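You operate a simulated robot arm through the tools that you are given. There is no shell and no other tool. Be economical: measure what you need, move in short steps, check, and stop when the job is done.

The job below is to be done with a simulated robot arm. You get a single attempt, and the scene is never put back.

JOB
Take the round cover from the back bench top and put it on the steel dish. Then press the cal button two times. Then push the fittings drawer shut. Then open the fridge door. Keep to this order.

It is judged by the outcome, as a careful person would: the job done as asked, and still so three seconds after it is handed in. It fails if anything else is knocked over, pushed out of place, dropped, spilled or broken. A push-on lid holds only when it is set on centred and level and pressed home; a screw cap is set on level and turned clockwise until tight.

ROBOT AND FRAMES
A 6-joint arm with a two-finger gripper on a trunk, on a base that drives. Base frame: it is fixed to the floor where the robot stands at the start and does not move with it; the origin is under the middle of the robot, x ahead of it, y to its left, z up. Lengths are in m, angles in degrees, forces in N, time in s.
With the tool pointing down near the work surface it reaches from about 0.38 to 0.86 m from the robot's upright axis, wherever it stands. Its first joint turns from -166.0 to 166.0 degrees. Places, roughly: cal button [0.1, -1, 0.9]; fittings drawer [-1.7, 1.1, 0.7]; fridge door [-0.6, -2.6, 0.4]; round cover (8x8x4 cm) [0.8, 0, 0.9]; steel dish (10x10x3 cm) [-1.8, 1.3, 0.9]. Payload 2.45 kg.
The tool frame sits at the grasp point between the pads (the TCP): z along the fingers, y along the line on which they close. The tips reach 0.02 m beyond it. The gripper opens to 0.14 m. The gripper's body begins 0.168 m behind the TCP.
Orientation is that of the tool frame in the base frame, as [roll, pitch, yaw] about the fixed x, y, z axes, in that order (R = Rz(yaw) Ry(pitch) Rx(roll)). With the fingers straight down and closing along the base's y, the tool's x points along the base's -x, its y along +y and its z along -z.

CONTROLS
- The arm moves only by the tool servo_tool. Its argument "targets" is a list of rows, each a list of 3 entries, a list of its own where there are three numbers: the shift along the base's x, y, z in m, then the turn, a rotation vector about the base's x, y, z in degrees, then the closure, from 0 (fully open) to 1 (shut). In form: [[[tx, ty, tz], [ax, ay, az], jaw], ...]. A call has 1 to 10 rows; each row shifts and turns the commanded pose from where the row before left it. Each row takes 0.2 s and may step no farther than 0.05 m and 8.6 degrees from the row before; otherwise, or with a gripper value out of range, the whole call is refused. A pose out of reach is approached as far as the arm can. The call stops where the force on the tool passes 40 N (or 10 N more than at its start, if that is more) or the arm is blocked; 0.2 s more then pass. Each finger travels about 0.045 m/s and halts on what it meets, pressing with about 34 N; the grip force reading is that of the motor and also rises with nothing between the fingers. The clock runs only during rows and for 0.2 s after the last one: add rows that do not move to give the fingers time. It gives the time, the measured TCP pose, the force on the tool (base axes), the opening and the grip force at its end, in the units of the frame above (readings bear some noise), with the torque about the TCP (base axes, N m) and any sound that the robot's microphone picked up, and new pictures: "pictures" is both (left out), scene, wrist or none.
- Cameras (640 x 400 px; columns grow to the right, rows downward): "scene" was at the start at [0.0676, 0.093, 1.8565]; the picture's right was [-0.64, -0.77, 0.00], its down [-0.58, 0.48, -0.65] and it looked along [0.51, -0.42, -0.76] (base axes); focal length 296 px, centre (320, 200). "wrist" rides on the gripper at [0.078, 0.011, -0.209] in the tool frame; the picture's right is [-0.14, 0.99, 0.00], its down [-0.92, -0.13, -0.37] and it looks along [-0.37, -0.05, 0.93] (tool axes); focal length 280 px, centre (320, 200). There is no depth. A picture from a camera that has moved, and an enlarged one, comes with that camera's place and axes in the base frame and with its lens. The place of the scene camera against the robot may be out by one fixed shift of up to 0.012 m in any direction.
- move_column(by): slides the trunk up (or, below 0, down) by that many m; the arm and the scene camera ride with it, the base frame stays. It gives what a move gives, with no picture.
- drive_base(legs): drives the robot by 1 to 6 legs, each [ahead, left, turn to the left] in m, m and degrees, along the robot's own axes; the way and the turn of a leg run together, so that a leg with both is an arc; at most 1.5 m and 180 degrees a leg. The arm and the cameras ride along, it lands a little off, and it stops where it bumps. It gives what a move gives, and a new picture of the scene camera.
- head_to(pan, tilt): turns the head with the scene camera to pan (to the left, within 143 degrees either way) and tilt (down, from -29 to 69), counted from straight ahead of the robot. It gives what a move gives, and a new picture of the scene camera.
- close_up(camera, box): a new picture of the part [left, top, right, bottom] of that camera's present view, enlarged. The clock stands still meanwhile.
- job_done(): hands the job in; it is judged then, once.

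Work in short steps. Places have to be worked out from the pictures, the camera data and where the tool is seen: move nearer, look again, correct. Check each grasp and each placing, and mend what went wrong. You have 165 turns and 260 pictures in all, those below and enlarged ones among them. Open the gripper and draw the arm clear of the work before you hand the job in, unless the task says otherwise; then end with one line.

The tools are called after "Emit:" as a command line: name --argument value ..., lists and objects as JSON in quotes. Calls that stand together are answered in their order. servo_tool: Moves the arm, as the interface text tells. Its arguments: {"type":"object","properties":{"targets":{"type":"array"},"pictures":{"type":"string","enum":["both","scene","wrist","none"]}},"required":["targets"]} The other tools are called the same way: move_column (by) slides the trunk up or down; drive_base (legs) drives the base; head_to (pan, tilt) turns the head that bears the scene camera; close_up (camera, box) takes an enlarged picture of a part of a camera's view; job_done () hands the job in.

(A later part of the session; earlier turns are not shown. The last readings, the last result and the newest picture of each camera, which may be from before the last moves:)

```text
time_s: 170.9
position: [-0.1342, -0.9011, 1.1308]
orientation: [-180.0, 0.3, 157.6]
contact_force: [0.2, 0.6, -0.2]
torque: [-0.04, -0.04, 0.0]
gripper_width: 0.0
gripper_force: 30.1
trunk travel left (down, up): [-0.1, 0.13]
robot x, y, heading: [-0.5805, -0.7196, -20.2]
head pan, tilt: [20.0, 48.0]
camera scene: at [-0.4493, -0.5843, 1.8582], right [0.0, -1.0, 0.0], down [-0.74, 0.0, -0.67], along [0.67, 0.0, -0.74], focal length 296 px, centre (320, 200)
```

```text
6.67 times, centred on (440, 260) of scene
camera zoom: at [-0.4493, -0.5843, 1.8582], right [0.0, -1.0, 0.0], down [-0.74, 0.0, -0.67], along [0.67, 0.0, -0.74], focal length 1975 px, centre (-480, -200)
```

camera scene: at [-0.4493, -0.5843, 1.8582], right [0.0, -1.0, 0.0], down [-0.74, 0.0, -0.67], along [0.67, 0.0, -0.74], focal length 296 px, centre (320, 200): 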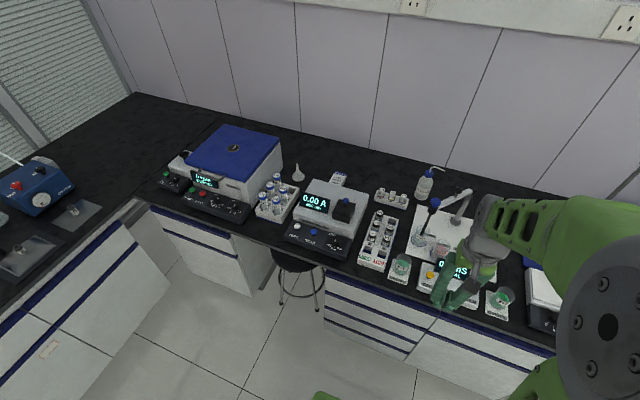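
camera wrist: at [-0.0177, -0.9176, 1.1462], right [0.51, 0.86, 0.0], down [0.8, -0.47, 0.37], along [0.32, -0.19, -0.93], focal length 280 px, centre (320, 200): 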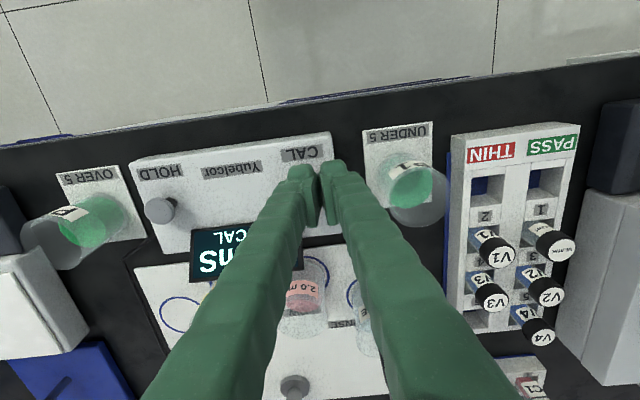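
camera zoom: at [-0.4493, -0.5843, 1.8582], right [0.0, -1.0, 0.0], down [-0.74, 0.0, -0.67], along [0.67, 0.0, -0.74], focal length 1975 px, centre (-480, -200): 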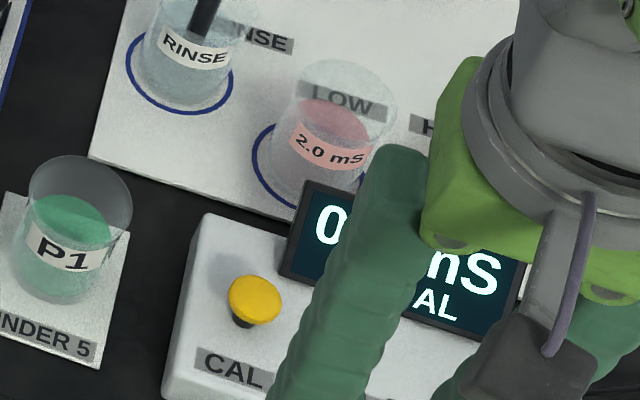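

Both presses are done and the button is back up. Now the fittings drawer: tucking in and driving back to the left bench, facing the drawer.

Emit:
drive_base --legs '[[0, 0.6, 0], [-1.0, 0, 0], [-0.66, 0, 0], [0, 0, 88.6]]'

Emit:
head_to --pan 0 --tilt 45

```text
time_s: 188.2
position: [-1.6917, 0.8456, 1.131]
orientation: [-179.9, 0.2, -115.9]
contact_force: [0.1, 0.3, -0.7]
torque: [0.03, -0.01, -0.02]
gripper_width: 0.0004
gripper_force: 29.4
trunk travel left (down, up): [-0.1, 0.13]
robot x, y, heading: [-1.9046, 0.4081, 66.3]
head pan, tilt: [20.0, 48.0]
camera scene: at [-2.0274, 0.5534, 1.858], right [1.0, -0.06, 0.0], down [-0.05, -0.74, -0.67], along [0.04, 0.67, -0.74], focal length 296 px, centre (320, 200)
```

scene: 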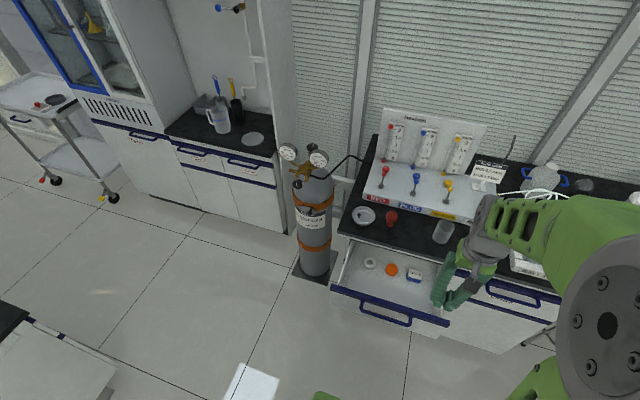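

```text
time_s: 189.0
position: [-1.6928, 0.8449, 1.1314]
orientation: [-179.9, 0.1, -115.8]
contact_force: [-1.0, 0.1, -0.1]
torque: [0.0, 0.0, 0.04]
gripper_width: 0.0
gripper_force: 30.2
trunk travel left (down, up): [-0.1, 0.13]
robot x, y, heading: [-1.9066, 0.4056, 66.4]
head pan, tilt: [0.0, 45.0]
camera scene: at [-1.9997, 0.5493, 1.8622], right [0.92, -0.4, 0.0], down [-0.28, -0.65, -0.71], along [0.28, 0.65, -0.71], focal length 296 px, centre (320, 200)
```

scene: 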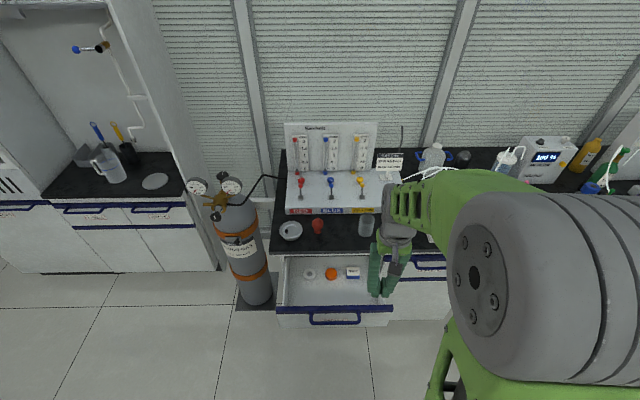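

The open drawer is straight ahead, its handle near (-1.76, 0.98, 0.72). I'll move the closed gripper to just in front of the handle and lower it to handle height.

Emit:
servo_tool --targets '[[[-0.04, 0.018, 0], [0, 0, 3.5], 1], [[-0.04, 0.018, 0], [0, 0, 0], 1], [[-0.015, 0.01, -0.03], [0, 0, 0], 1], [[0, 0, -0.05], [0, 0, 0], 1], [[0, 0, -0.05], [0, 0, 0], 1], [[0, 0, -0.05], [0, 0, 0], 1], [[0, 0, -0.05], [0, 0, 0], 1], [[0, 0, -0.05], [0, 0, 0], 1]]' --pictures "both"

Emit:
close_up --camera "scene" --box '[260, 230, 420, 330]'

```text
time_s: 190.8
position: [-1.7883, 0.895, 0.8485]
orientation: [179.9, 0.3, -112.3]
contact_force: [0.3, -0.4, 0.1]
torque: [-0.05, 0.02, 0.01]
gripper_width: 0.0
gripper_force: 29.4
trunk travel left (down, up): [-0.1, 0.13]
robot x, y, heading: [-1.9058, 0.4054, 66.4]
head pan, tilt: [0.0, 45.0]
camera scene: at [-1.9995, 0.5501, 1.8621], right [0.92, -0.4, 0.0], down [-0.28, -0.65, -0.71], along [0.28, 0.65, -0.71], focal length 296 px, centre (320, 200)
camera wrist: at [-1.8276, 0.8269, 1.0552], right [-0.86, 0.5, 0.0], down [0.47, 0.8, 0.37], along [0.19, 0.32, -0.93], focal length 280 px, centre (320, 200)
```

scene: 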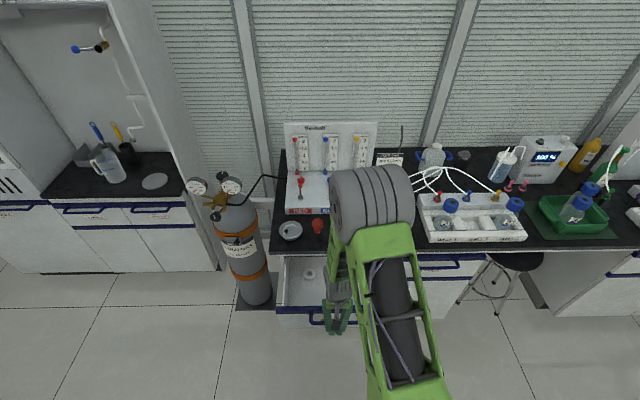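
wrist: 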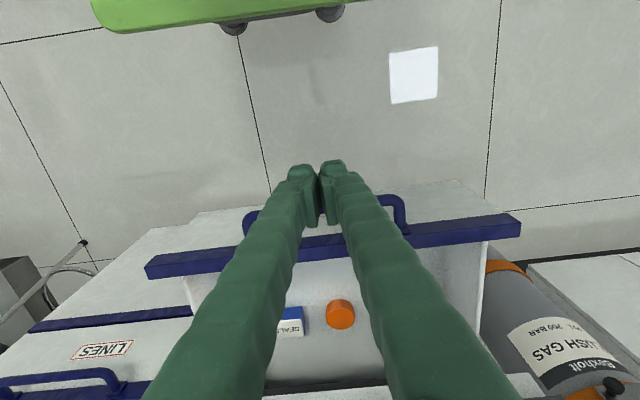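

```text
4.00 times, centred on (340, 280) of scene
camera zoom: at [-1.9995, 0.5501, 1.8621], right [0.92, -0.4, 0.0], down [-0.28, -0.65, -0.71], along [0.28, 0.65, -0.71], focal length 1185 px, centre (240, -120)
```

zoom: 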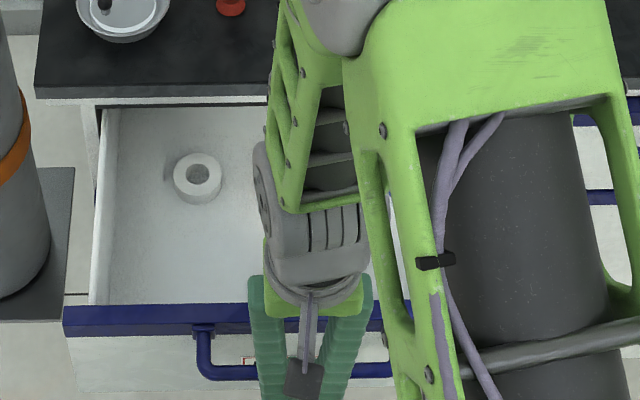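

The fingers are in front of the handle bar with about 4 cm to spare. Lowering to handle height.

Emit:
servo_tool --targets '[[[0, 0, -0.045], [0, 0, 0], 1], [[0, 0, -0.045], [0, 0, 0], 1], [[0, 0, -0.04], [0, 0, 0], 1], [[0, 0, 0], [0, 0, 0], 1]]' --pictures "wrist"

Emit:
close_up --camera "wrist" --box '[220, 120, 420, 245]'

Emit:
close_up --camera "scene" --box '[260, 260, 420, 360]'

```text
time_s: 191.8
position: [-1.7868, 0.8908, 0.7201]
orientation: [180.0, 0.2, -112.3]
contact_force: [-0.5, -0.1, -0.3]
torque: [0.0, -0.01, -0.04]
gripper_width: 0.0001
gripper_force: 28.9
trunk travel left (down, up): [-0.1, 0.13]
robot x, y, heading: [-1.9067, 0.4077, 66.3]
head pan, tilt: [0.0, 45.0]
camera wrist: at [-1.8259, 0.8227, 0.9274], right [-0.86, 0.5, 0.0], down [0.47, 0.8, 0.37], along [0.19, 0.32, -0.93], focal length 280 px, centre (320, 200)
```

wrist: 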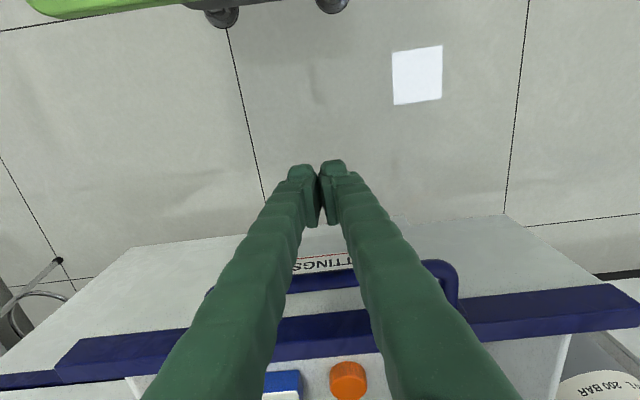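

```text
3.20 times, centred on (320, 182) of wrist
camera zoom: at [-1.8259, 0.8227, 0.9274], right [-0.86, 0.5, 0.0], down [0.47, 0.8, 0.37], along [0.19, 0.32, -0.93], focal length 897 px, centre (320, 256)
```

zoom: 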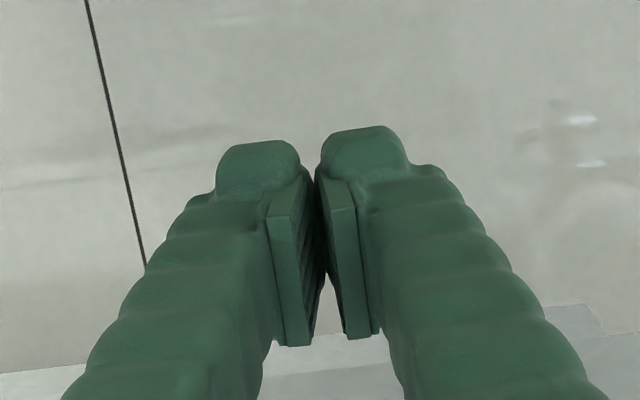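

```text
4.00 times, centred on (340, 310) of scene
camera zoom: at [-1.9995, 0.5495, 1.8623], right [0.92, -0.4, 0.0], down [-0.28, -0.65, -0.71], along [0.28, 0.65, -0.71], focal length 1185 px, centre (240, -240)
```

zoom: 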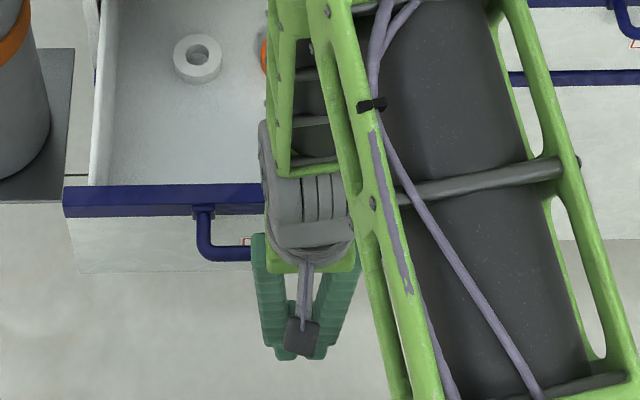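

The handle bar sits at band height, z about 0.76, right in front of the finger shafts. Pushing forward along the drawer's axis, first to contact.

Emit:
servo_tool --targets '[[[0.0074, 0.0186, 0], [0, 0, 0], 1], [[0.0056, 0.014, 0], [0, 0, 0], 1], [[0.0037, 0.0093, 0], [0, 0, 0], 1], [[0.0037, 0.0093, 0], [0, 0, 0], 1]]' --pictures "wrist"

```text
time_s: 192.8
position: [-1.7663, 0.9436, 0.7202]
orientation: [-180.0, 0.1, -112.5]
contact_force: [0.4, 0.2, 0.4]
torque: [-0.02, 0.03, -0.02]
gripper_width: 0.0
gripper_force: 29.7
trunk travel left (down, up): [-0.1, 0.13]
robot x, y, heading: [-1.9021, 0.4069, 66.6]
head pan, tilt: [0.0, 45.0]
camera wrist: at [-1.8056, 0.8745, 0.9285], right [-0.86, 0.5, 0.0], down [0.47, 0.8, 0.37], along [0.19, 0.32, -0.93], focal length 280 px, centre (320, 200)
```

wrist: 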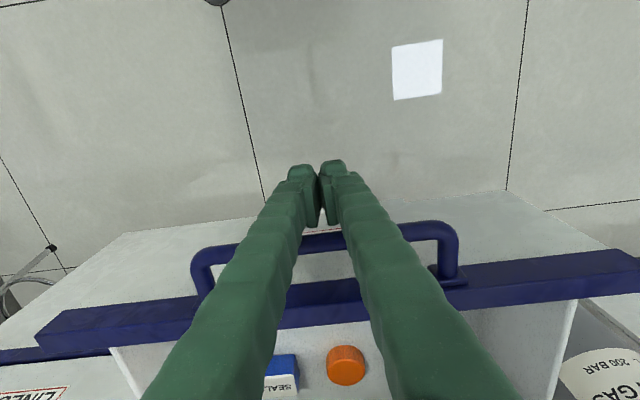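

The fingers are just about touching the bar. Pushing on.

Emit:
servo_tool --targets '[[[0.0056, 0.014, 0], [0, 0, 0], 1], [[0.0056, 0.014, 0], [0, 0, 0], 1], [[0.0056, 0.014, 0], [0, 0, 0], 1], [[0.0056, 0.014, 0], [0, 0, 0], 1]]' --pictures "both"

```text
time_s: 193.8
position: [-1.7437, 0.9977, 0.7206]
orientation: [-179.9, 0.3, -112.2]
contact_force: [-0.1, -1.2, 0.3]
torque: [-0.02, 0.02, -0.04]
gripper_width: 0.0
gripper_force: 29.7
trunk travel left (down, up): [-0.1, 0.13]
robot x, y, heading: [-1.9017, 0.4076, 66.1]
head pan, tilt: [0.0, 45.0]
camera scene: at [-1.9995, 0.5496, 1.8622], right [0.92, -0.4, 0.0], down [-0.28, -0.65, -0.71], along [0.28, 0.65, -0.71], focal length 296 px, centre (320, 200)
camera wrist: at [-1.7827, 0.9293, 0.9297], right [-0.86, 0.5, 0.0], down [0.47, 0.8, 0.37], along [0.19, 0.32, -0.93], focal length 280 px, centre (320, 200)
```

scene: 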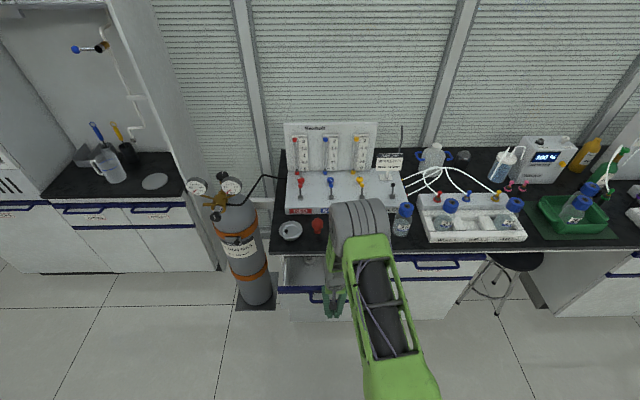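
wrist: 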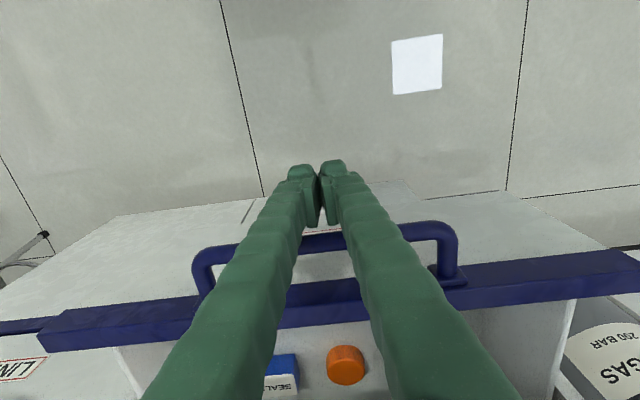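

The drawer is sliding smoothly with the fingers (about 1 N). Continuing the push.

Emit:
servo_tool --targets '[[[0.0056, 0.014, 0], [0, 0, 0], 1], [[0.0056, 0.014, 0], [0, 0, 0], 1], [[0.0056, 0.014, 0], [0, 0, 0], 1], [[0.0056, 0.014, 0], [0, 0, 0], 1], [[0.0056, 0.014, 0], [0, 0, 0], 1], [[0.0056, 0.014, 0], [0, 0, 0], 1], [[0.0056, 0.014, 0], [0, 0, 0], 1]]' --pictures "both"

Emit:
close_up --camera "scene" --box '[260, 200, 420, 300]'

```text
time_s: 195.4
position: [-1.7052, 1.0957, 0.7222]
orientation: [179.9, 0.1, -112.3]
contact_force: [-0.8, -0.3, -0.4]
torque: [-0.01, 0.01, 0.01]
gripper_width: 0.0
gripper_force: 29.6
trunk travel left (down, up): [-0.1, 0.13]
robot x, y, heading: [-1.9063, 0.4094, 66.8]
head pan, tilt: [0.0, 45.0]
camera scene: at [-1.9995, 0.5495, 1.8622], right [0.92, -0.4, 0.0], down [-0.28, -0.65, -0.71], along [0.28, 0.65, -0.71], focal length 296 px, centre (320, 200)
camera wrist: at [-1.7438, 1.0272, 0.9286], right [-0.86, 0.5, 0.0], down [0.47, 0.8, 0.37], along [0.19, 0.32, -0.93], focal length 280 px, centre (320, 200)
```

scene: 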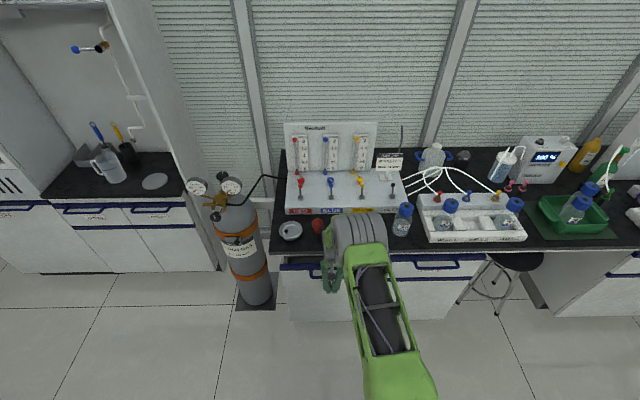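
wrist: 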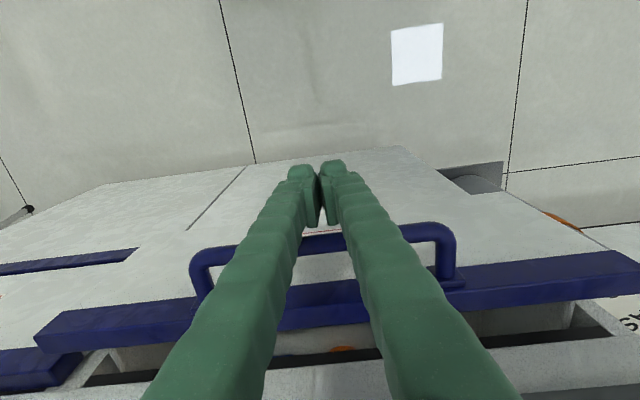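

```text
4.00 times, centred on (340, 250) of scene
camera zoom: at [-1.9995, 0.5495, 1.8622], right [0.92, -0.4, 0.0], down [-0.28, -0.65, -0.71], along [0.28, 0.65, -0.71], focal length 1185 px, centre (240, 0)
```

zoom: 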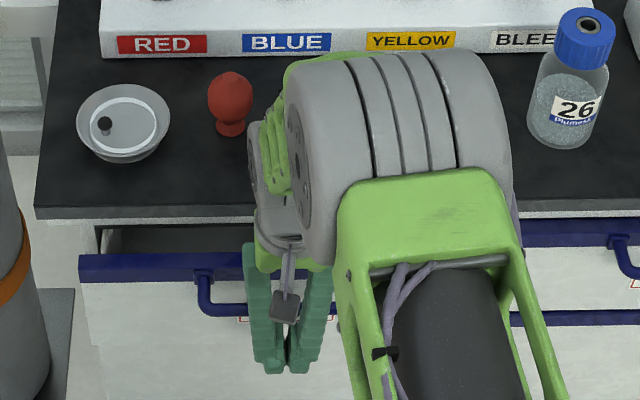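

About 5 cm of drawer travel remains. Finishing the push with smaller steps until it stops.

Emit:
servo_tool --targets '[[[0.0037, 0.0093, 0], [0, 0, 0], 1], [[0.0037, 0.0093, 0], [0, 0, 0], 1], [[0.0037, 0.0093, 0], [0, 0, 0], 1], [[0.0028, 0.007, 0], [0, 0, 0], 1]]' --pictures "wrist"

Emit:
close_up --camera "scene" --box '[260, 220, 388, 300]'

```text
time_s: 196.4
position: [-1.6929, 1.1299, 0.7216]
orientation: [-179.9, 0.1, -112.4]
contact_force: [-1.3, -3.2, 1.1]
torque: [0.07, -0.01, 0.08]
gripper_width: 0.0
gripper_force: 29.5
trunk travel left (down, up): [-0.1, 0.13]
robot x, y, heading: [-1.9043, 0.4069, 66.6]
head pan, tilt: [0.0, 45.0]
camera wrist: at [-1.7315, 1.0629, 0.9293], right [-0.86, 0.5, 0.0], down [0.47, 0.8, 0.37], along [0.19, 0.32, -0.93], focal length 280 px, centre (320, 200)
```

wrist: 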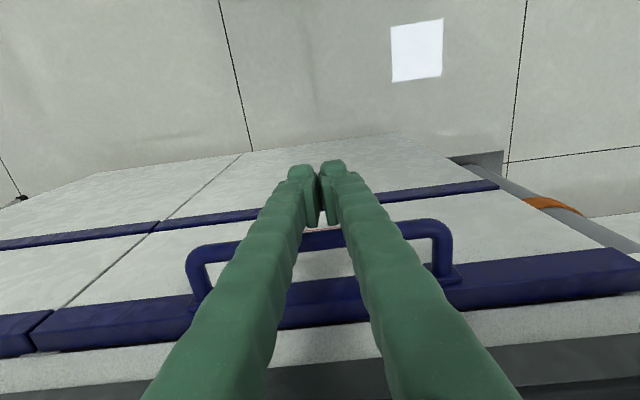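

```text
5.00 times, centred on (324, 260) of scene
camera zoom: at [-1.9999, 0.5489, 1.8623], right [0.92, -0.4, 0.0], down [-0.28, -0.65, -0.71], along [0.28, 0.65, -0.71], focal length 1481 px, centre (300, -100)
```

zoom: 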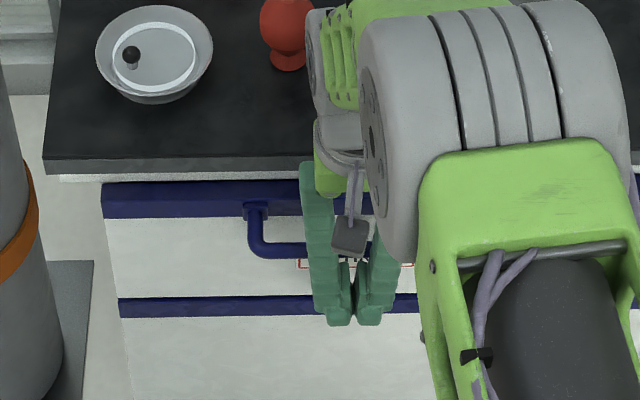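

The drawer looks flush with its neighbour. A few more millimetres to confirm the stop.

Emit:
servo_tool --targets '[[[0.0015, 0.0037, 0], [0, 0, 0], 1], [[0.0015, 0.0037, 0], [0, 0, 0], 1], [[0.0015, 0.0037, 0], [0, 0, 0], 1]]' --pictures "none"

```text
time_s: 197.1
position: [-1.6915, 1.1306, 0.7174]
orientation: [-179.9, -0.8, -112.2]
contact_force: [-3.4, -7.6, -3.0]
torque: [0.26, -0.13, 0.17]
gripper_width: 0.0062
gripper_force: 29.1
trunk travel left (down, up): [-0.1, 0.13]
robot x, y, heading: [-1.9063, 0.407, 66.1]
head pan, tilt: [0.0, 45.0]
stopped in row 3: the force on the tool passed its limit at 44 N (the readings are from after the stop); the commanded pose is now the measured one
```

Hard stop: the drawer is fully shut. Backing off, rising and tucking the arm, then checking it stays closed.

Emit:
servo_tool --targets '[[[-0.0056, -0.014, 0.002], [0, 0, 0], 1], [[-0.015, -0.037, 0], [0, 0, 0], 1], [[-0.015, -0.037, 0], [0, 0, 0], 1], [[-0.015, -0.037, 0.02], [0, 0, 0], 1], [[-0.015, -0.037, 0.02], [0, 0, 0], 1], [[0, 0, 0.05], [0, 0, 0], 1], [[0, 0, 0.05], [0, 0, 0], 1], [[0, 0, 0.05], [0, 0, 0], 1], [[0, 0, 0.05], [0, 0, 0], 1], [[0, 0, 0.05], [0, 0, 0], 1]]' --pictures "both"

Emit:
close_up --camera "scene" --box '[250, 190, 410, 290]'

```text
time_s: 199.3
position: [-1.7607, 0.9707, 1.0105]
orientation: [-179.9, -0.7, -112.3]
contact_force: [-0.7, -0.2, 1.1]
torque: [0.04, 0.0, -0.02]
gripper_width: 0.0
gripper_force: 29.5
trunk travel left (down, up): [-0.1, 0.13]
robot x, y, heading: [-1.9053, 0.4064, 66.4]
head pan, tilt: [0.0, 45.0]
camera scene: at [-2.0003, 0.5478, 1.8623], right [0.92, -0.4, 0.0], down [-0.28, -0.65, -0.71], along [0.28, 0.65, -0.71], focal length 296 px, centre (320, 200)
camera wrist: at [-1.7989, 0.9045, 1.2191], right [-0.86, 0.5, 0.0], down [0.47, 0.81, 0.36], along [0.18, 0.31, -0.93], focal length 280 px, centre (320, 200)
```

scene: 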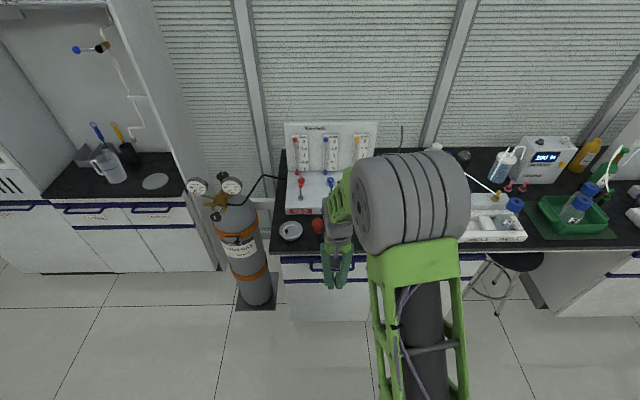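
wrist: 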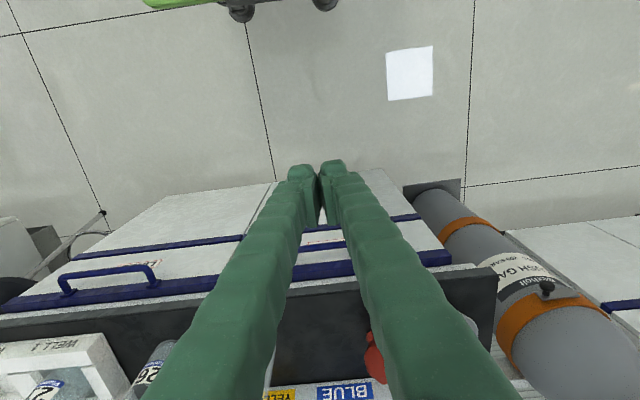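

```text
4.00 times, centred on (330, 240) of scene
camera zoom: at [-2.0003, 0.5478, 1.8623], right [0.92, -0.4, 0.0], down [-0.28, -0.65, -0.71], along [0.28, 0.65, -0.71], focal length 1185 px, centre (280, 40)
```

zoom: 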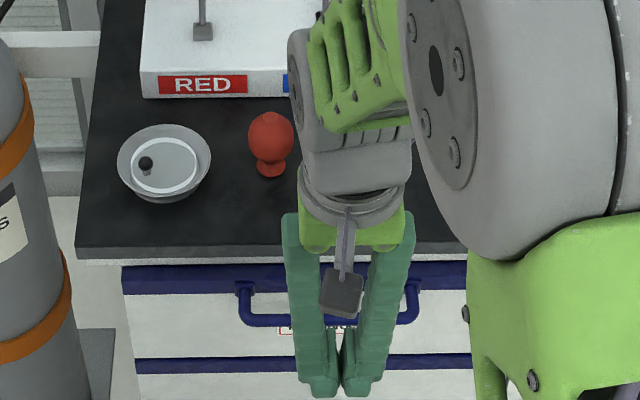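

The drawer is flush and the cover and bulb are undisturbed. Last: the fridge. I'll tuck the arm and drive around past the table toward it.

Emit:
servo_tool --targets '[[[-0.01, -0.03, 0.035], [0, 0.7, 0], 1], [[-0.01, -0.04, 0.025], [0, 0, 0], 1], [[-0.01, -0.04, 0.02], [0, 0, 0], 1], [[-0.01, -0.04, 0.02], [0, 0, 0], 1]]' --pictures "none"

Emit:
drive_base --legs '[[0, 0, -88], [1.4, 0, 0], [0.15, 0, 0], [0, -1.5, 0]]'

Emit:
head_to --pan -45 --tilt 35

```text
time_s: 200.3
position: [-1.7948, 0.8209, 1.1106]
orientation: [179.5, -0.8, -112.4]
contact_force: [-0.3, -1.0, 0.4]
torque: [0.03, 0.01, 0.03]
gripper_width: 0.0
gripper_force: 29.6
trunk travel left (down, up): [-0.1, 0.13]
robot x, y, heading: [-1.9044, 0.4072, 66.4]
head pan, tilt: [0.0, 45.0]
```

```text
time_s: 224.8
position: [-0.591, -1.6261, 1.1093]
orientation: [179.4, -0.8, 162.1]
contact_force: [-0.6, -0.9, -0.3]
torque: [0.01, 0.0, 0.03]
gripper_width: 0.0
gripper_force: 29.7
trunk travel left (down, up): [-0.1, 0.13]
robot x, y, heading: [-1.0122, -1.5474, -18.9]
head pan, tilt: [0.0, 45.0]
camera scene: at [-0.883, -1.4439, 1.8622], right [-0.33, -0.94, 0.0], down [-0.67, 0.23, -0.71], along [0.67, -0.23, -0.71], focal length 296 px, centre (320, 200)
```

scene: 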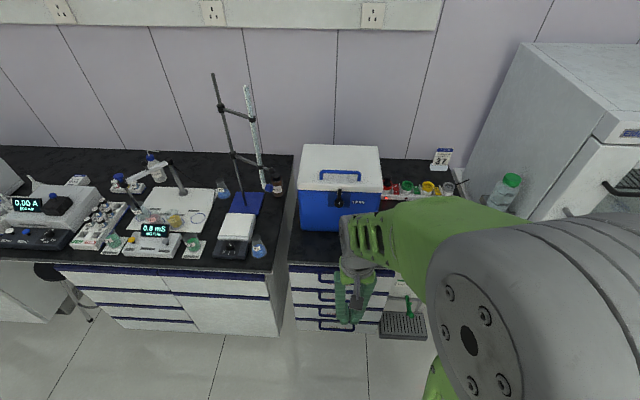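

```text
time_s: 225.9
position: [-0.591, -1.6259, 1.1117]
orientation: [179.4, -0.8, 162.0]
contact_force: [-0.6, 1.3, -0.2]
torque: [-0.01, -0.03, 0.02]
gripper_width: 0.0001
gripper_force: 29.4
trunk travel left (down, up): [-0.1, 0.13]
robot x, y, heading: [-1.0134, -1.5499, -19.4]
head pan, tilt: [-45.0, 35.0]
camera scene: at [-0.9214, -1.4963, 1.877], right [-0.9, -0.44, 0.0], down [-0.25, 0.52, -0.82], along [0.36, -0.74, -0.57], focal length 296 px, centre (320, 200)
```

scene: 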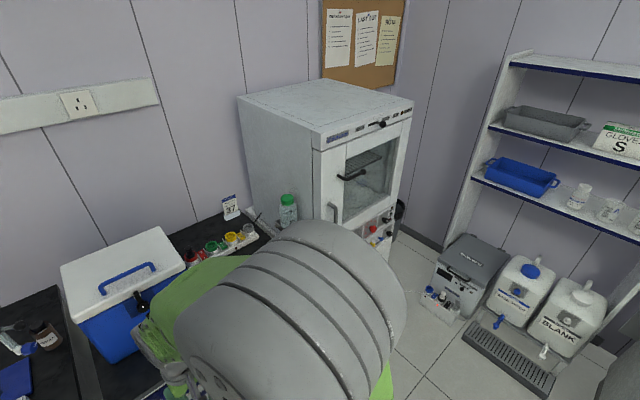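

The fridge stands ahead to the right but my arm blocks the view. I'll swing the arm left and look again.

Emit:
servo_tool --targets '[[[0.005, 0.045, 0], [0, 0, 5], 1], [[0.005, 0.045, 0], [0, 0, 5], 1], [[0, 0.045, 0], [0, 0, 5], 1], [[0, 0.045, 0], [0, 0, 5], 1], [[-0.01, 0.045, 0], [0, 0, 5], 1], [[-0.015, 0.045, 0], [0, 0, 5], 1], [[-0.02, 0.04, 0], [0, 0, 5], 1], [[-0.03, 0.035, 0], [0, 0, 5], 1]]' --pictures "scene"

Emit:
close_up --camera "scene" --box '[230, 70, 430, 195]'

```text
time_s: 227.7
position: [-0.6579, -1.2801, 1.109]
orientation: [179.5, -0.8, -157.8]
contact_force: [0.4, 0.5, 0.0]
torque: [-0.01, 0.0, -0.03]
gripper_width: 0.0
gripper_force: 29.4
trunk travel left (down, up): [-0.1, 0.13]
robot x, y, heading: [-1.016, -1.5468, -19.5]
head pan, tilt: [-45.0, 35.0]
camera scene: at [-0.9222, -1.4956, 1.8771], right [-0.9, -0.43, 0.0], down [-0.25, 0.52, -0.82], along [0.36, -0.74, -0.57], focal length 296 px, centre (320, 200)
```

scene: 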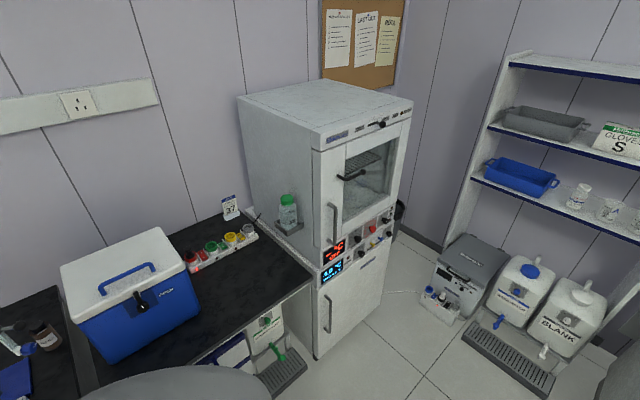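

```text
3.20 times, centred on (330, 132) of scene
camera zoom: at [-0.9222, -1.4956, 1.8771], right [-0.9, -0.43, 0.0], down [-0.25, 0.52, -0.82], along [0.36, -0.74, -0.57], focal length 948 px, centre (288, 416)
```

zoom: 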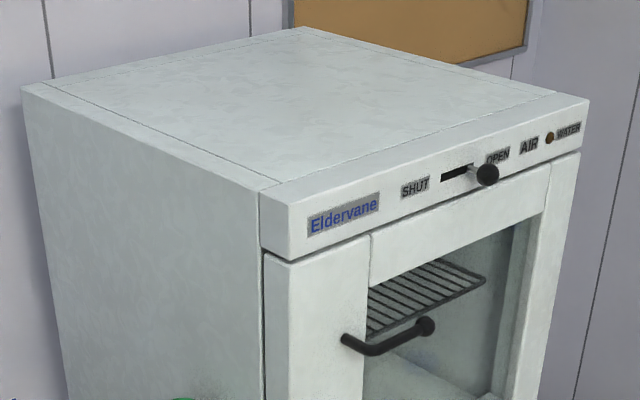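

Now the front is visible: an upper windowed chamber and a lower door. I'll enlarge the lower half.

Emit:
close_up --camera "scene" --box '[300, 190, 412, 260]'

Emit:
close_up --camera "scene" --box '[300, 250, 412, 320]'

Emit:
close_up --camera "scene" --box '[300, 290, 412, 360]'

```text
5.71 times, centred on (356, 225) of scene
camera zoom: at [-0.9222, -1.4956, 1.8771], right [-0.9, -0.43, 0.0], down [-0.25, 0.52, -0.82], along [0.36, -0.74, -0.57], focal length 1693 px, centre (114, 57)
```

zoom: 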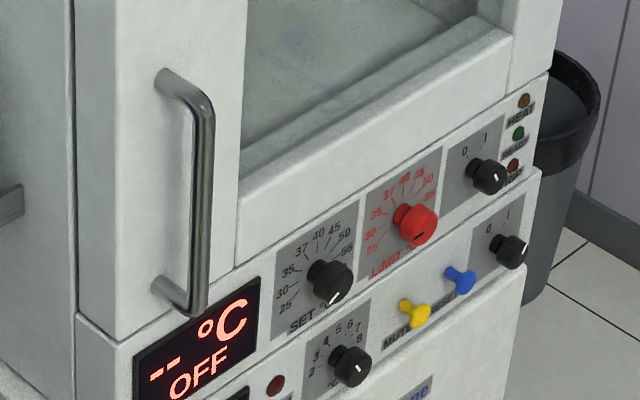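

```text
5.71 times, centred on (356, 285) of scene
camera zoom: at [-0.9222, -1.4956, 1.8771], right [-0.9, -0.43, 0.0], down [-0.25, 0.52, -0.82], along [0.36, -0.74, -0.57], focal length 1693 px, centre (114, -286)
```

zoom: 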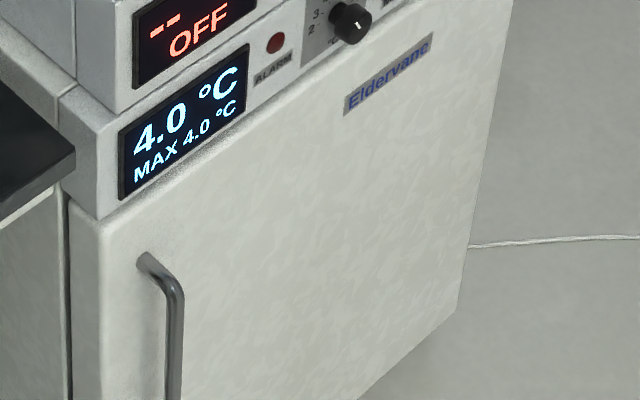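

```text
5.71 times, centred on (356, 325) of scene
camera zoom: at [-0.9222, -1.4956, 1.8771], right [-0.9, -0.43, 0.0], down [-0.25, 0.52, -0.82], along [0.36, -0.74, -0.57], focal length 1693 px, centre (114, -514)
```

zoom: 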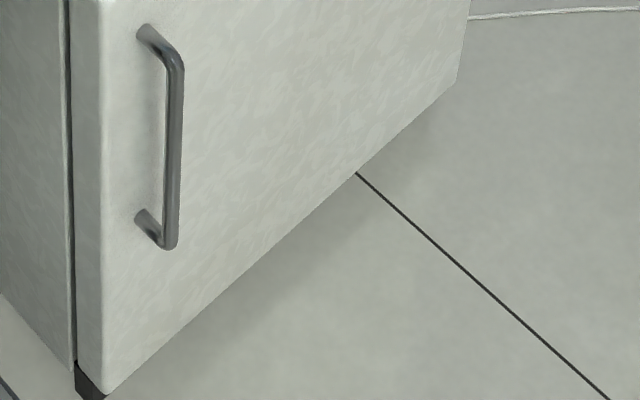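

The lower compartment reads 4.0 °C, so it's the fridge. Its vertical handle is on the left edge near u≈0.36 at z 0.31–0.58, hinged on the right. I'll drive a little closer and to the right, staying left of the door's swing.

Emit:
drive_base --legs '[[0.12, -0.27, -2]]'

Emit:
head_to --pan -35 --tilt 55

Emit:
close_up --camera "scene" --box '[260, 120, 420, 220]'

```text
time_s: 230.6
position: [-0.6301, -1.5874, 1.1097]
orientation: [179.4, -0.8, -159.8]
contact_force: [-0.1, -0.7, 0.9]
torque: [0.02, 0.02, -0.02]
gripper_width: 0.0
gripper_force: 29.6
trunk travel left (down, up): [-0.1, 0.13]
robot x, y, heading: [-0.9932, -1.844, -21.0]
head pan, tilt: [-45.0, 35.0]
camera scene: at [-0.9012, -1.794, 1.8771], right [-0.91, -0.41, 0.0], down [-0.23, 0.52, -0.82], along [0.33, -0.75, -0.57], focal length 296 px, centre (320, 200)
```

scene: 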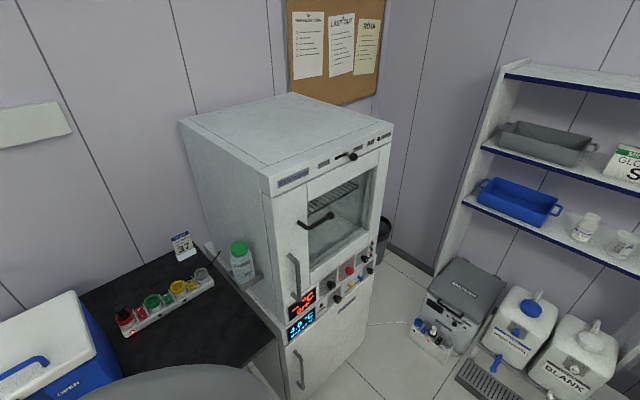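

```text
time_s: 231.5
position: [-0.6302, -1.5875, 1.1098]
orientation: [179.5, -0.8, -159.7]
contact_force: [0.1, 0.4, -0.8]
torque: [0.01, 0.0, -0.03]
gripper_width: 0.0
gripper_force: 29.6
trunk travel left (down, up): [-0.1, 0.13]
robot x, y, heading: [-0.9949, -1.8392, -21.2]
head pan, tilt: [-35.0, 55.0]
camera scene: at [-0.8967, -1.773, 1.8489], right [-0.83, -0.56, 0.0], down [-0.46, 0.68, -0.57], along [0.32, -0.48, -0.82], focal length 296 px, centre (320, 200)
```

scene: 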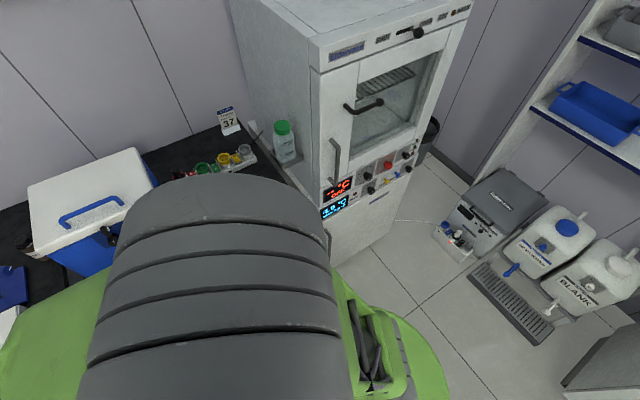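

```text
4.00 times, centred on (340, 170) of scene
camera zoom: at [-0.8967, -1.773, 1.8489], right [-0.83, -0.56, 0.0], down [-0.46, 0.68, -0.57], along [0.32, -0.48, -0.82], focal length 1185 px, centre (240, 320)
```

zoom: 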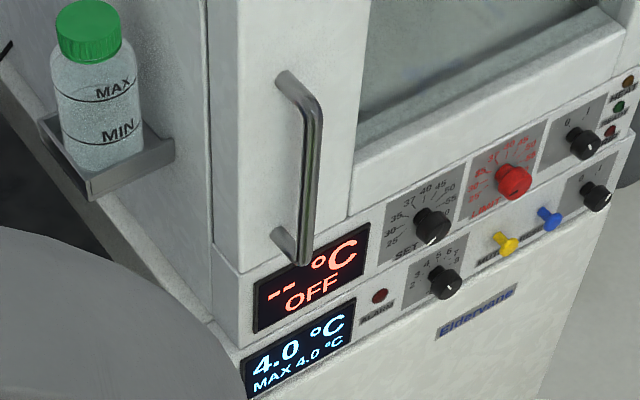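

Now left of the door's swing, with the handle near (-0.555, -2.37, 0.45). I'll swing the arm round in an arc to the right, opening the gripper.

Emit:
servo_tool --targets '[[[0.013, -0.042, 0], [0.4, 0.5, -8], 0.9], [[0.013, -0.042, 0], [0, 0, -8], 0.8], [[0.013, -0.042, 0], [0, 0, -8], 0.6], [[0.013, -0.042, 0], [0, 0, -8], 0.5], [[0.013, -0.042, 0], [0, 0, -8], 0.5], [[0.008, -0.042, 0], [0, 0, -8], 0.5], [[-0.01, -0.045, -0.01], [0, 0, -8], 0.5], [[-0.02, -0.043, -0.01], [0, 0, -4], 0.5], [[-0.02, -0.043, -0.01], [0, 0, 0], 0.5], [[-0.02, -0.043, -0.01], [0, 0, 0], 0.5]]' --pictures "both"

```text
time_s: 233.7
position: [-0.6258, -2.016, 1.069]
orientation: [178.9, -1.2, 140.3]
contact_force: [0.4, -0.7, 0.0]
torque: [0.03, 0.04, -0.02]
gripper_width: 0.0701
gripper_force: 0.1
trunk travel left (down, up): [-0.1, 0.13]
robot x, y, heading: [-0.9906, -1.843, -20.9]
head pan, tilt: [-35.0, 55.0]
camera scene: at [-0.8967, -1.774, 1.8488], right [-0.83, -0.56, 0.0], down [-0.46, 0.68, -0.57], along [0.32, -0.47, -0.82], focal length 296 px, centre (320, 200)
camera wrist: at [-0.6776, -1.9623, 1.2782], right [0.74, 0.67, 0.02], down [0.63, -0.7, 0.35], along [0.24, -0.25, -0.94], focal length 280 px, centre (320, 200)
```

scene: 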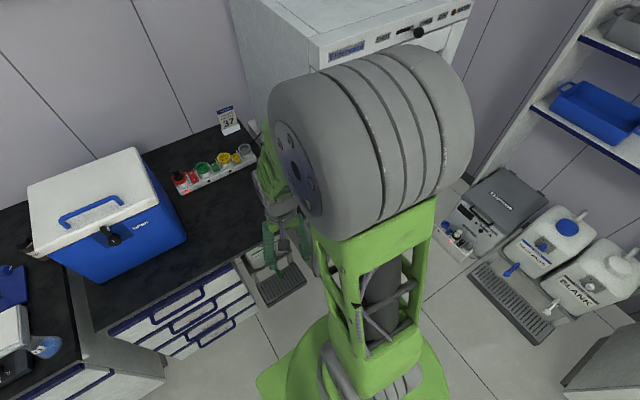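
wrist: 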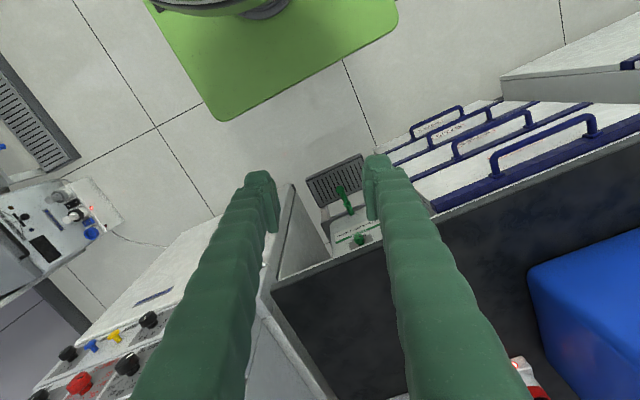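

A clear view of the fridge side. Pitching the tool up to about 40° below horizontal while moving outward toward a pre-grasp pose.

Emit:
servo_tool --targets '[[[-0.0077, -0.04, -0.02], [-5.34, -6.36, 0], 0.45], [[-0.0077, -0.04, -0.02], [-5.34, -6.36, 0], 0.45], [[-0.0077, -0.04, -0.02], [-5.34, -6.36, 0], 0.45], [[-0.0077, -0.04, -0.02], [-5.34, -6.36, 0], 0.45], [[-0.0077, -0.04, -0.02], [-5.34, -6.36, 0], 0.45], [[-0.0077, -0.04, -0.02], [-5.34, -6.36, 0], 0.45], [[0, 0, 0], [0, 0, 0], 0.45]]' --pictures "both"

```text
time_s: 235.3
position: [-0.6273, -2.3026, 0.9545]
orientation: [179.2, 48.7, 140.5]
contact_force: [-0.1, -0.8, -0.6]
torque: [-0.01, 0.0, 0.01]
gripper_width: 0.0768
gripper_force: 0.1
out of reach, approached as far as the arm can: row 2, 3, 4
trunk travel left (down, up): [-0.1, 0.13]
robot x, y, heading: [-0.993, -1.8444, -21.0]
head pan, tilt: [-35.0, 55.0]
camera scene: at [-0.8966, -1.7729, 1.8489], right [-0.83, -0.56, 0.0], down [-0.46, 0.68, -0.57], along [0.32, -0.48, -0.82], focal length 296 px, centre (320, 200)
camera wrist: at [-0.7823, -2.1629, 1.0323], right [0.69, 0.71, 0.11], down [0.17, -0.31, 0.93], along [0.7, -0.63, -0.34], focal length 280 px, centre (320, 200)
```

scene: 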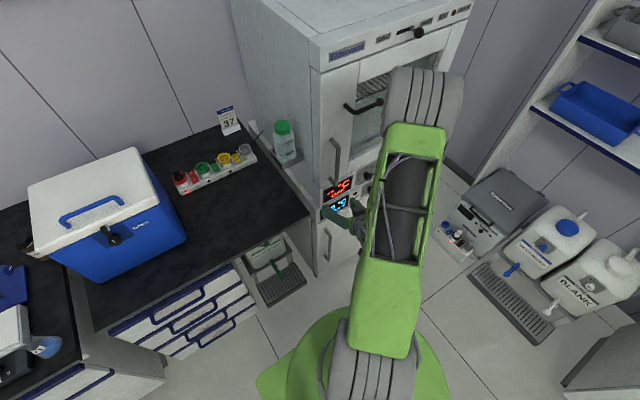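
wrist: 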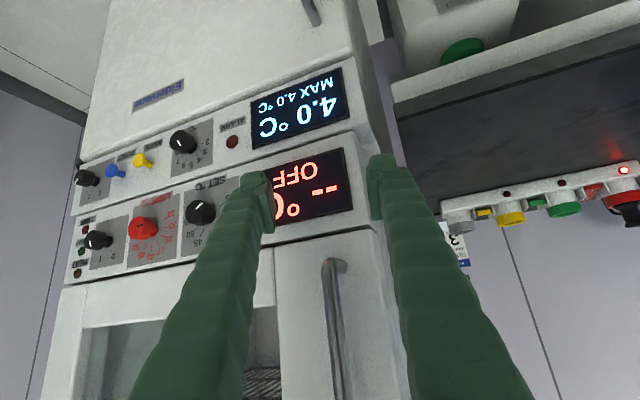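

The tool is pitched and facing the fridge; the fridge handle's top is visible at the top of this (inverted) view. Moving back slightly and down toward handle height.

Emit:
servo_tool --targets '[[[-0.015, 0.012, -0.02], [0, 0, 0], 0.45], [[-0.01, 0.008, -0.04], [0, 0, 0], 0.45], [[-0.005, 0.005, -0.045], [0, 0, 0], 0.45], [[-0.005, 0.003, -0.045], [0, 0, 0], 0.45], [[-0.005, 0.002, -0.045], [0, 0, 0], 0.45], [[-0.005, 0, -0.045], [0, 0, 0], 0.45], [[0, 0, -0.045], [0, 0, 0], 0.45]]' --pictures "both"

```text
time_s: 236.9
position: [-0.6717, -2.2758, 0.6677]
orientation: [179.2, 48.6, 140.6]
contact_force: [-0.8, 0.3, 0.6]
torque: [-0.01, -0.02, 0.0]
gripper_width: 0.0765
gripper_force: 0.0
trunk travel left (down, up): [-0.1, 0.13]
robot x, y, heading: [-0.9952, -1.8432, -20.9]
head pan, tilt: [-35.0, 55.0]
camera scene: at [-0.8966, -1.7729, 1.8488], right [-0.83, -0.56, 0.0], down [-0.46, 0.68, -0.57], along [0.32, -0.48, -0.82], focal length 296 px, centre (320, 200)
camera wrist: at [-0.8261, -2.1351, 0.7456], right [0.69, 0.71, 0.11], down [0.17, -0.31, 0.93], along [0.7, -0.63, -0.34], focal length 280 px, centre (320, 200)
```

scene: 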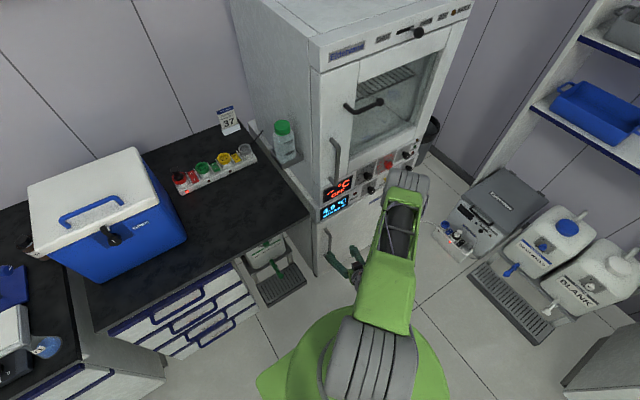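
wrist: 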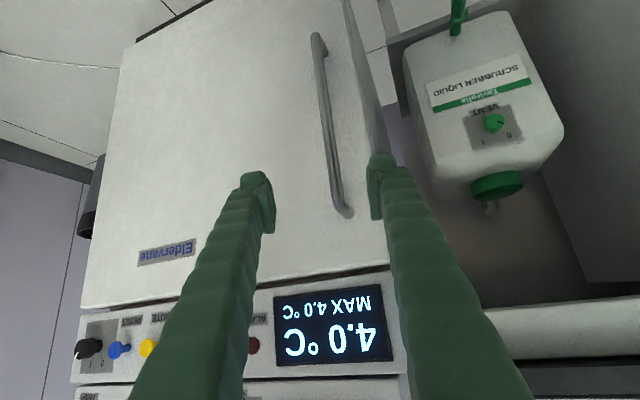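

The handle is clearly seen, bar at about (-0.548, -2.349), z 0.34–0.63. I'll shift about 18 mm sideways and advance half way along the tool axis.

Emit:
servo_tool --targets '[[[0.0125, 0.013, 0.002], [0, 0, 0], 0.5], [[0.0265, -0.021, -0.0297], [0, 0, 0], 0.5], [[0.0265, -0.021, -0.0297], [0, 0, 0], 0.5], [[0.0118, -0.0094, -0.0132], [0, 0, 0], 0.5], [[0, 0, 0], [0, 0, 0], 0.5]]' --pictures "both"

```text
time_s: 238.1
position: [-0.5927, -2.3073, 0.5962]
orientation: [179.3, 48.8, 140.4]
contact_force: [-0.5, 1.1, 0.4]
torque: [0.0, -0.02, -0.03]
gripper_width: 0.07
gripper_force: 0.1
trunk travel left (down, up): [-0.1, 0.13]
robot x, y, heading: [-0.9969, -1.8408, -21.0]
head pan, tilt: [-35.0, 55.0]
camera scene: at [-0.8967, -1.773, 1.8488], right [-0.83, -0.56, 0.0], down [-0.46, 0.68, -0.57], along [0.32, -0.48, -0.82], focal length 296 px, centre (320, 200)
camera wrist: at [-0.746, -2.1684, 0.6753], right [0.69, 0.71, 0.11], down [0.17, -0.31, 0.93], along [0.7, -0.63, -0.34], focal length 280 px, centre (320, 200)
```

scene: 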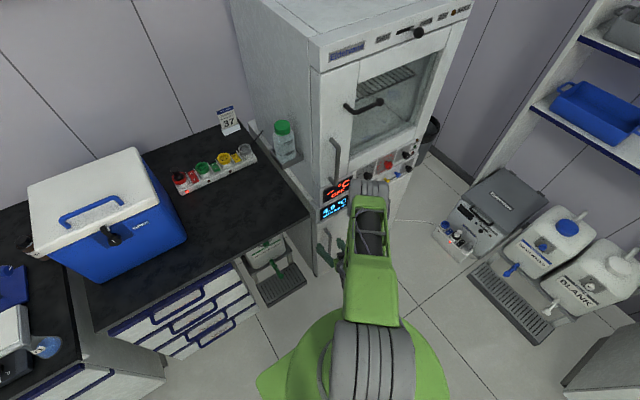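
wrist: 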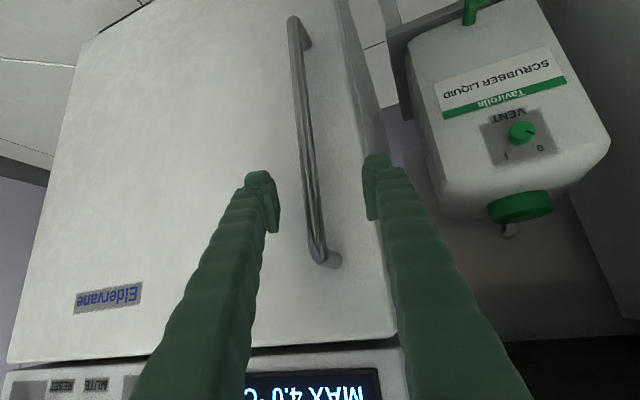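

The bar is nearly centred between the fingers. Advancing the last 7 cm with a 5 mm lateral correction, then closing.

Emit:
servo_tool --targets '[[[0.02, -0.024, -0.027], [0, 0, 0], 0.5], [[0.024, -0.018, -0.028], [0, 0, 0], 0.5], [[0, 0, 0], [0, 0, 0], 0.5]]' --pictures "wrist"

```text
time_s: 238.6
position: [-0.5688, -2.3329, 0.5537]
orientation: [178.8, 47.8, 139.9]
contact_force: [-9.8, 5.3, 4.3]
torque: [0.07, -0.33, 0.5]
gripper_width: 0.0694
gripper_force: 0.0
trunk travel left (down, up): [-0.1, 0.13]
robot x, y, heading: [-0.9965, -1.8404, -21.1]
head pan, tilt: [-35.0, 55.0]
stopped in row 2: the force on the tool passed its limit at 226 N (the readings are from after the stop); the commanded pose is now the measured one
camera wrist: at [-0.7222, -2.1945, 0.6348], right [0.7, 0.71, 0.12], down [0.18, -0.33, 0.93], along [0.69, -0.63, -0.35], focal length 280 px, centre (320, 200)
```

wrist: 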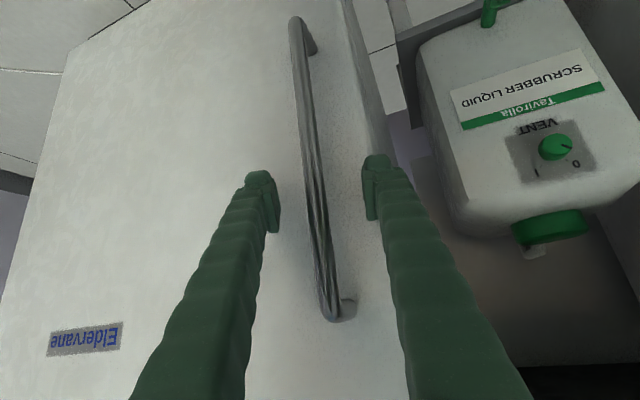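

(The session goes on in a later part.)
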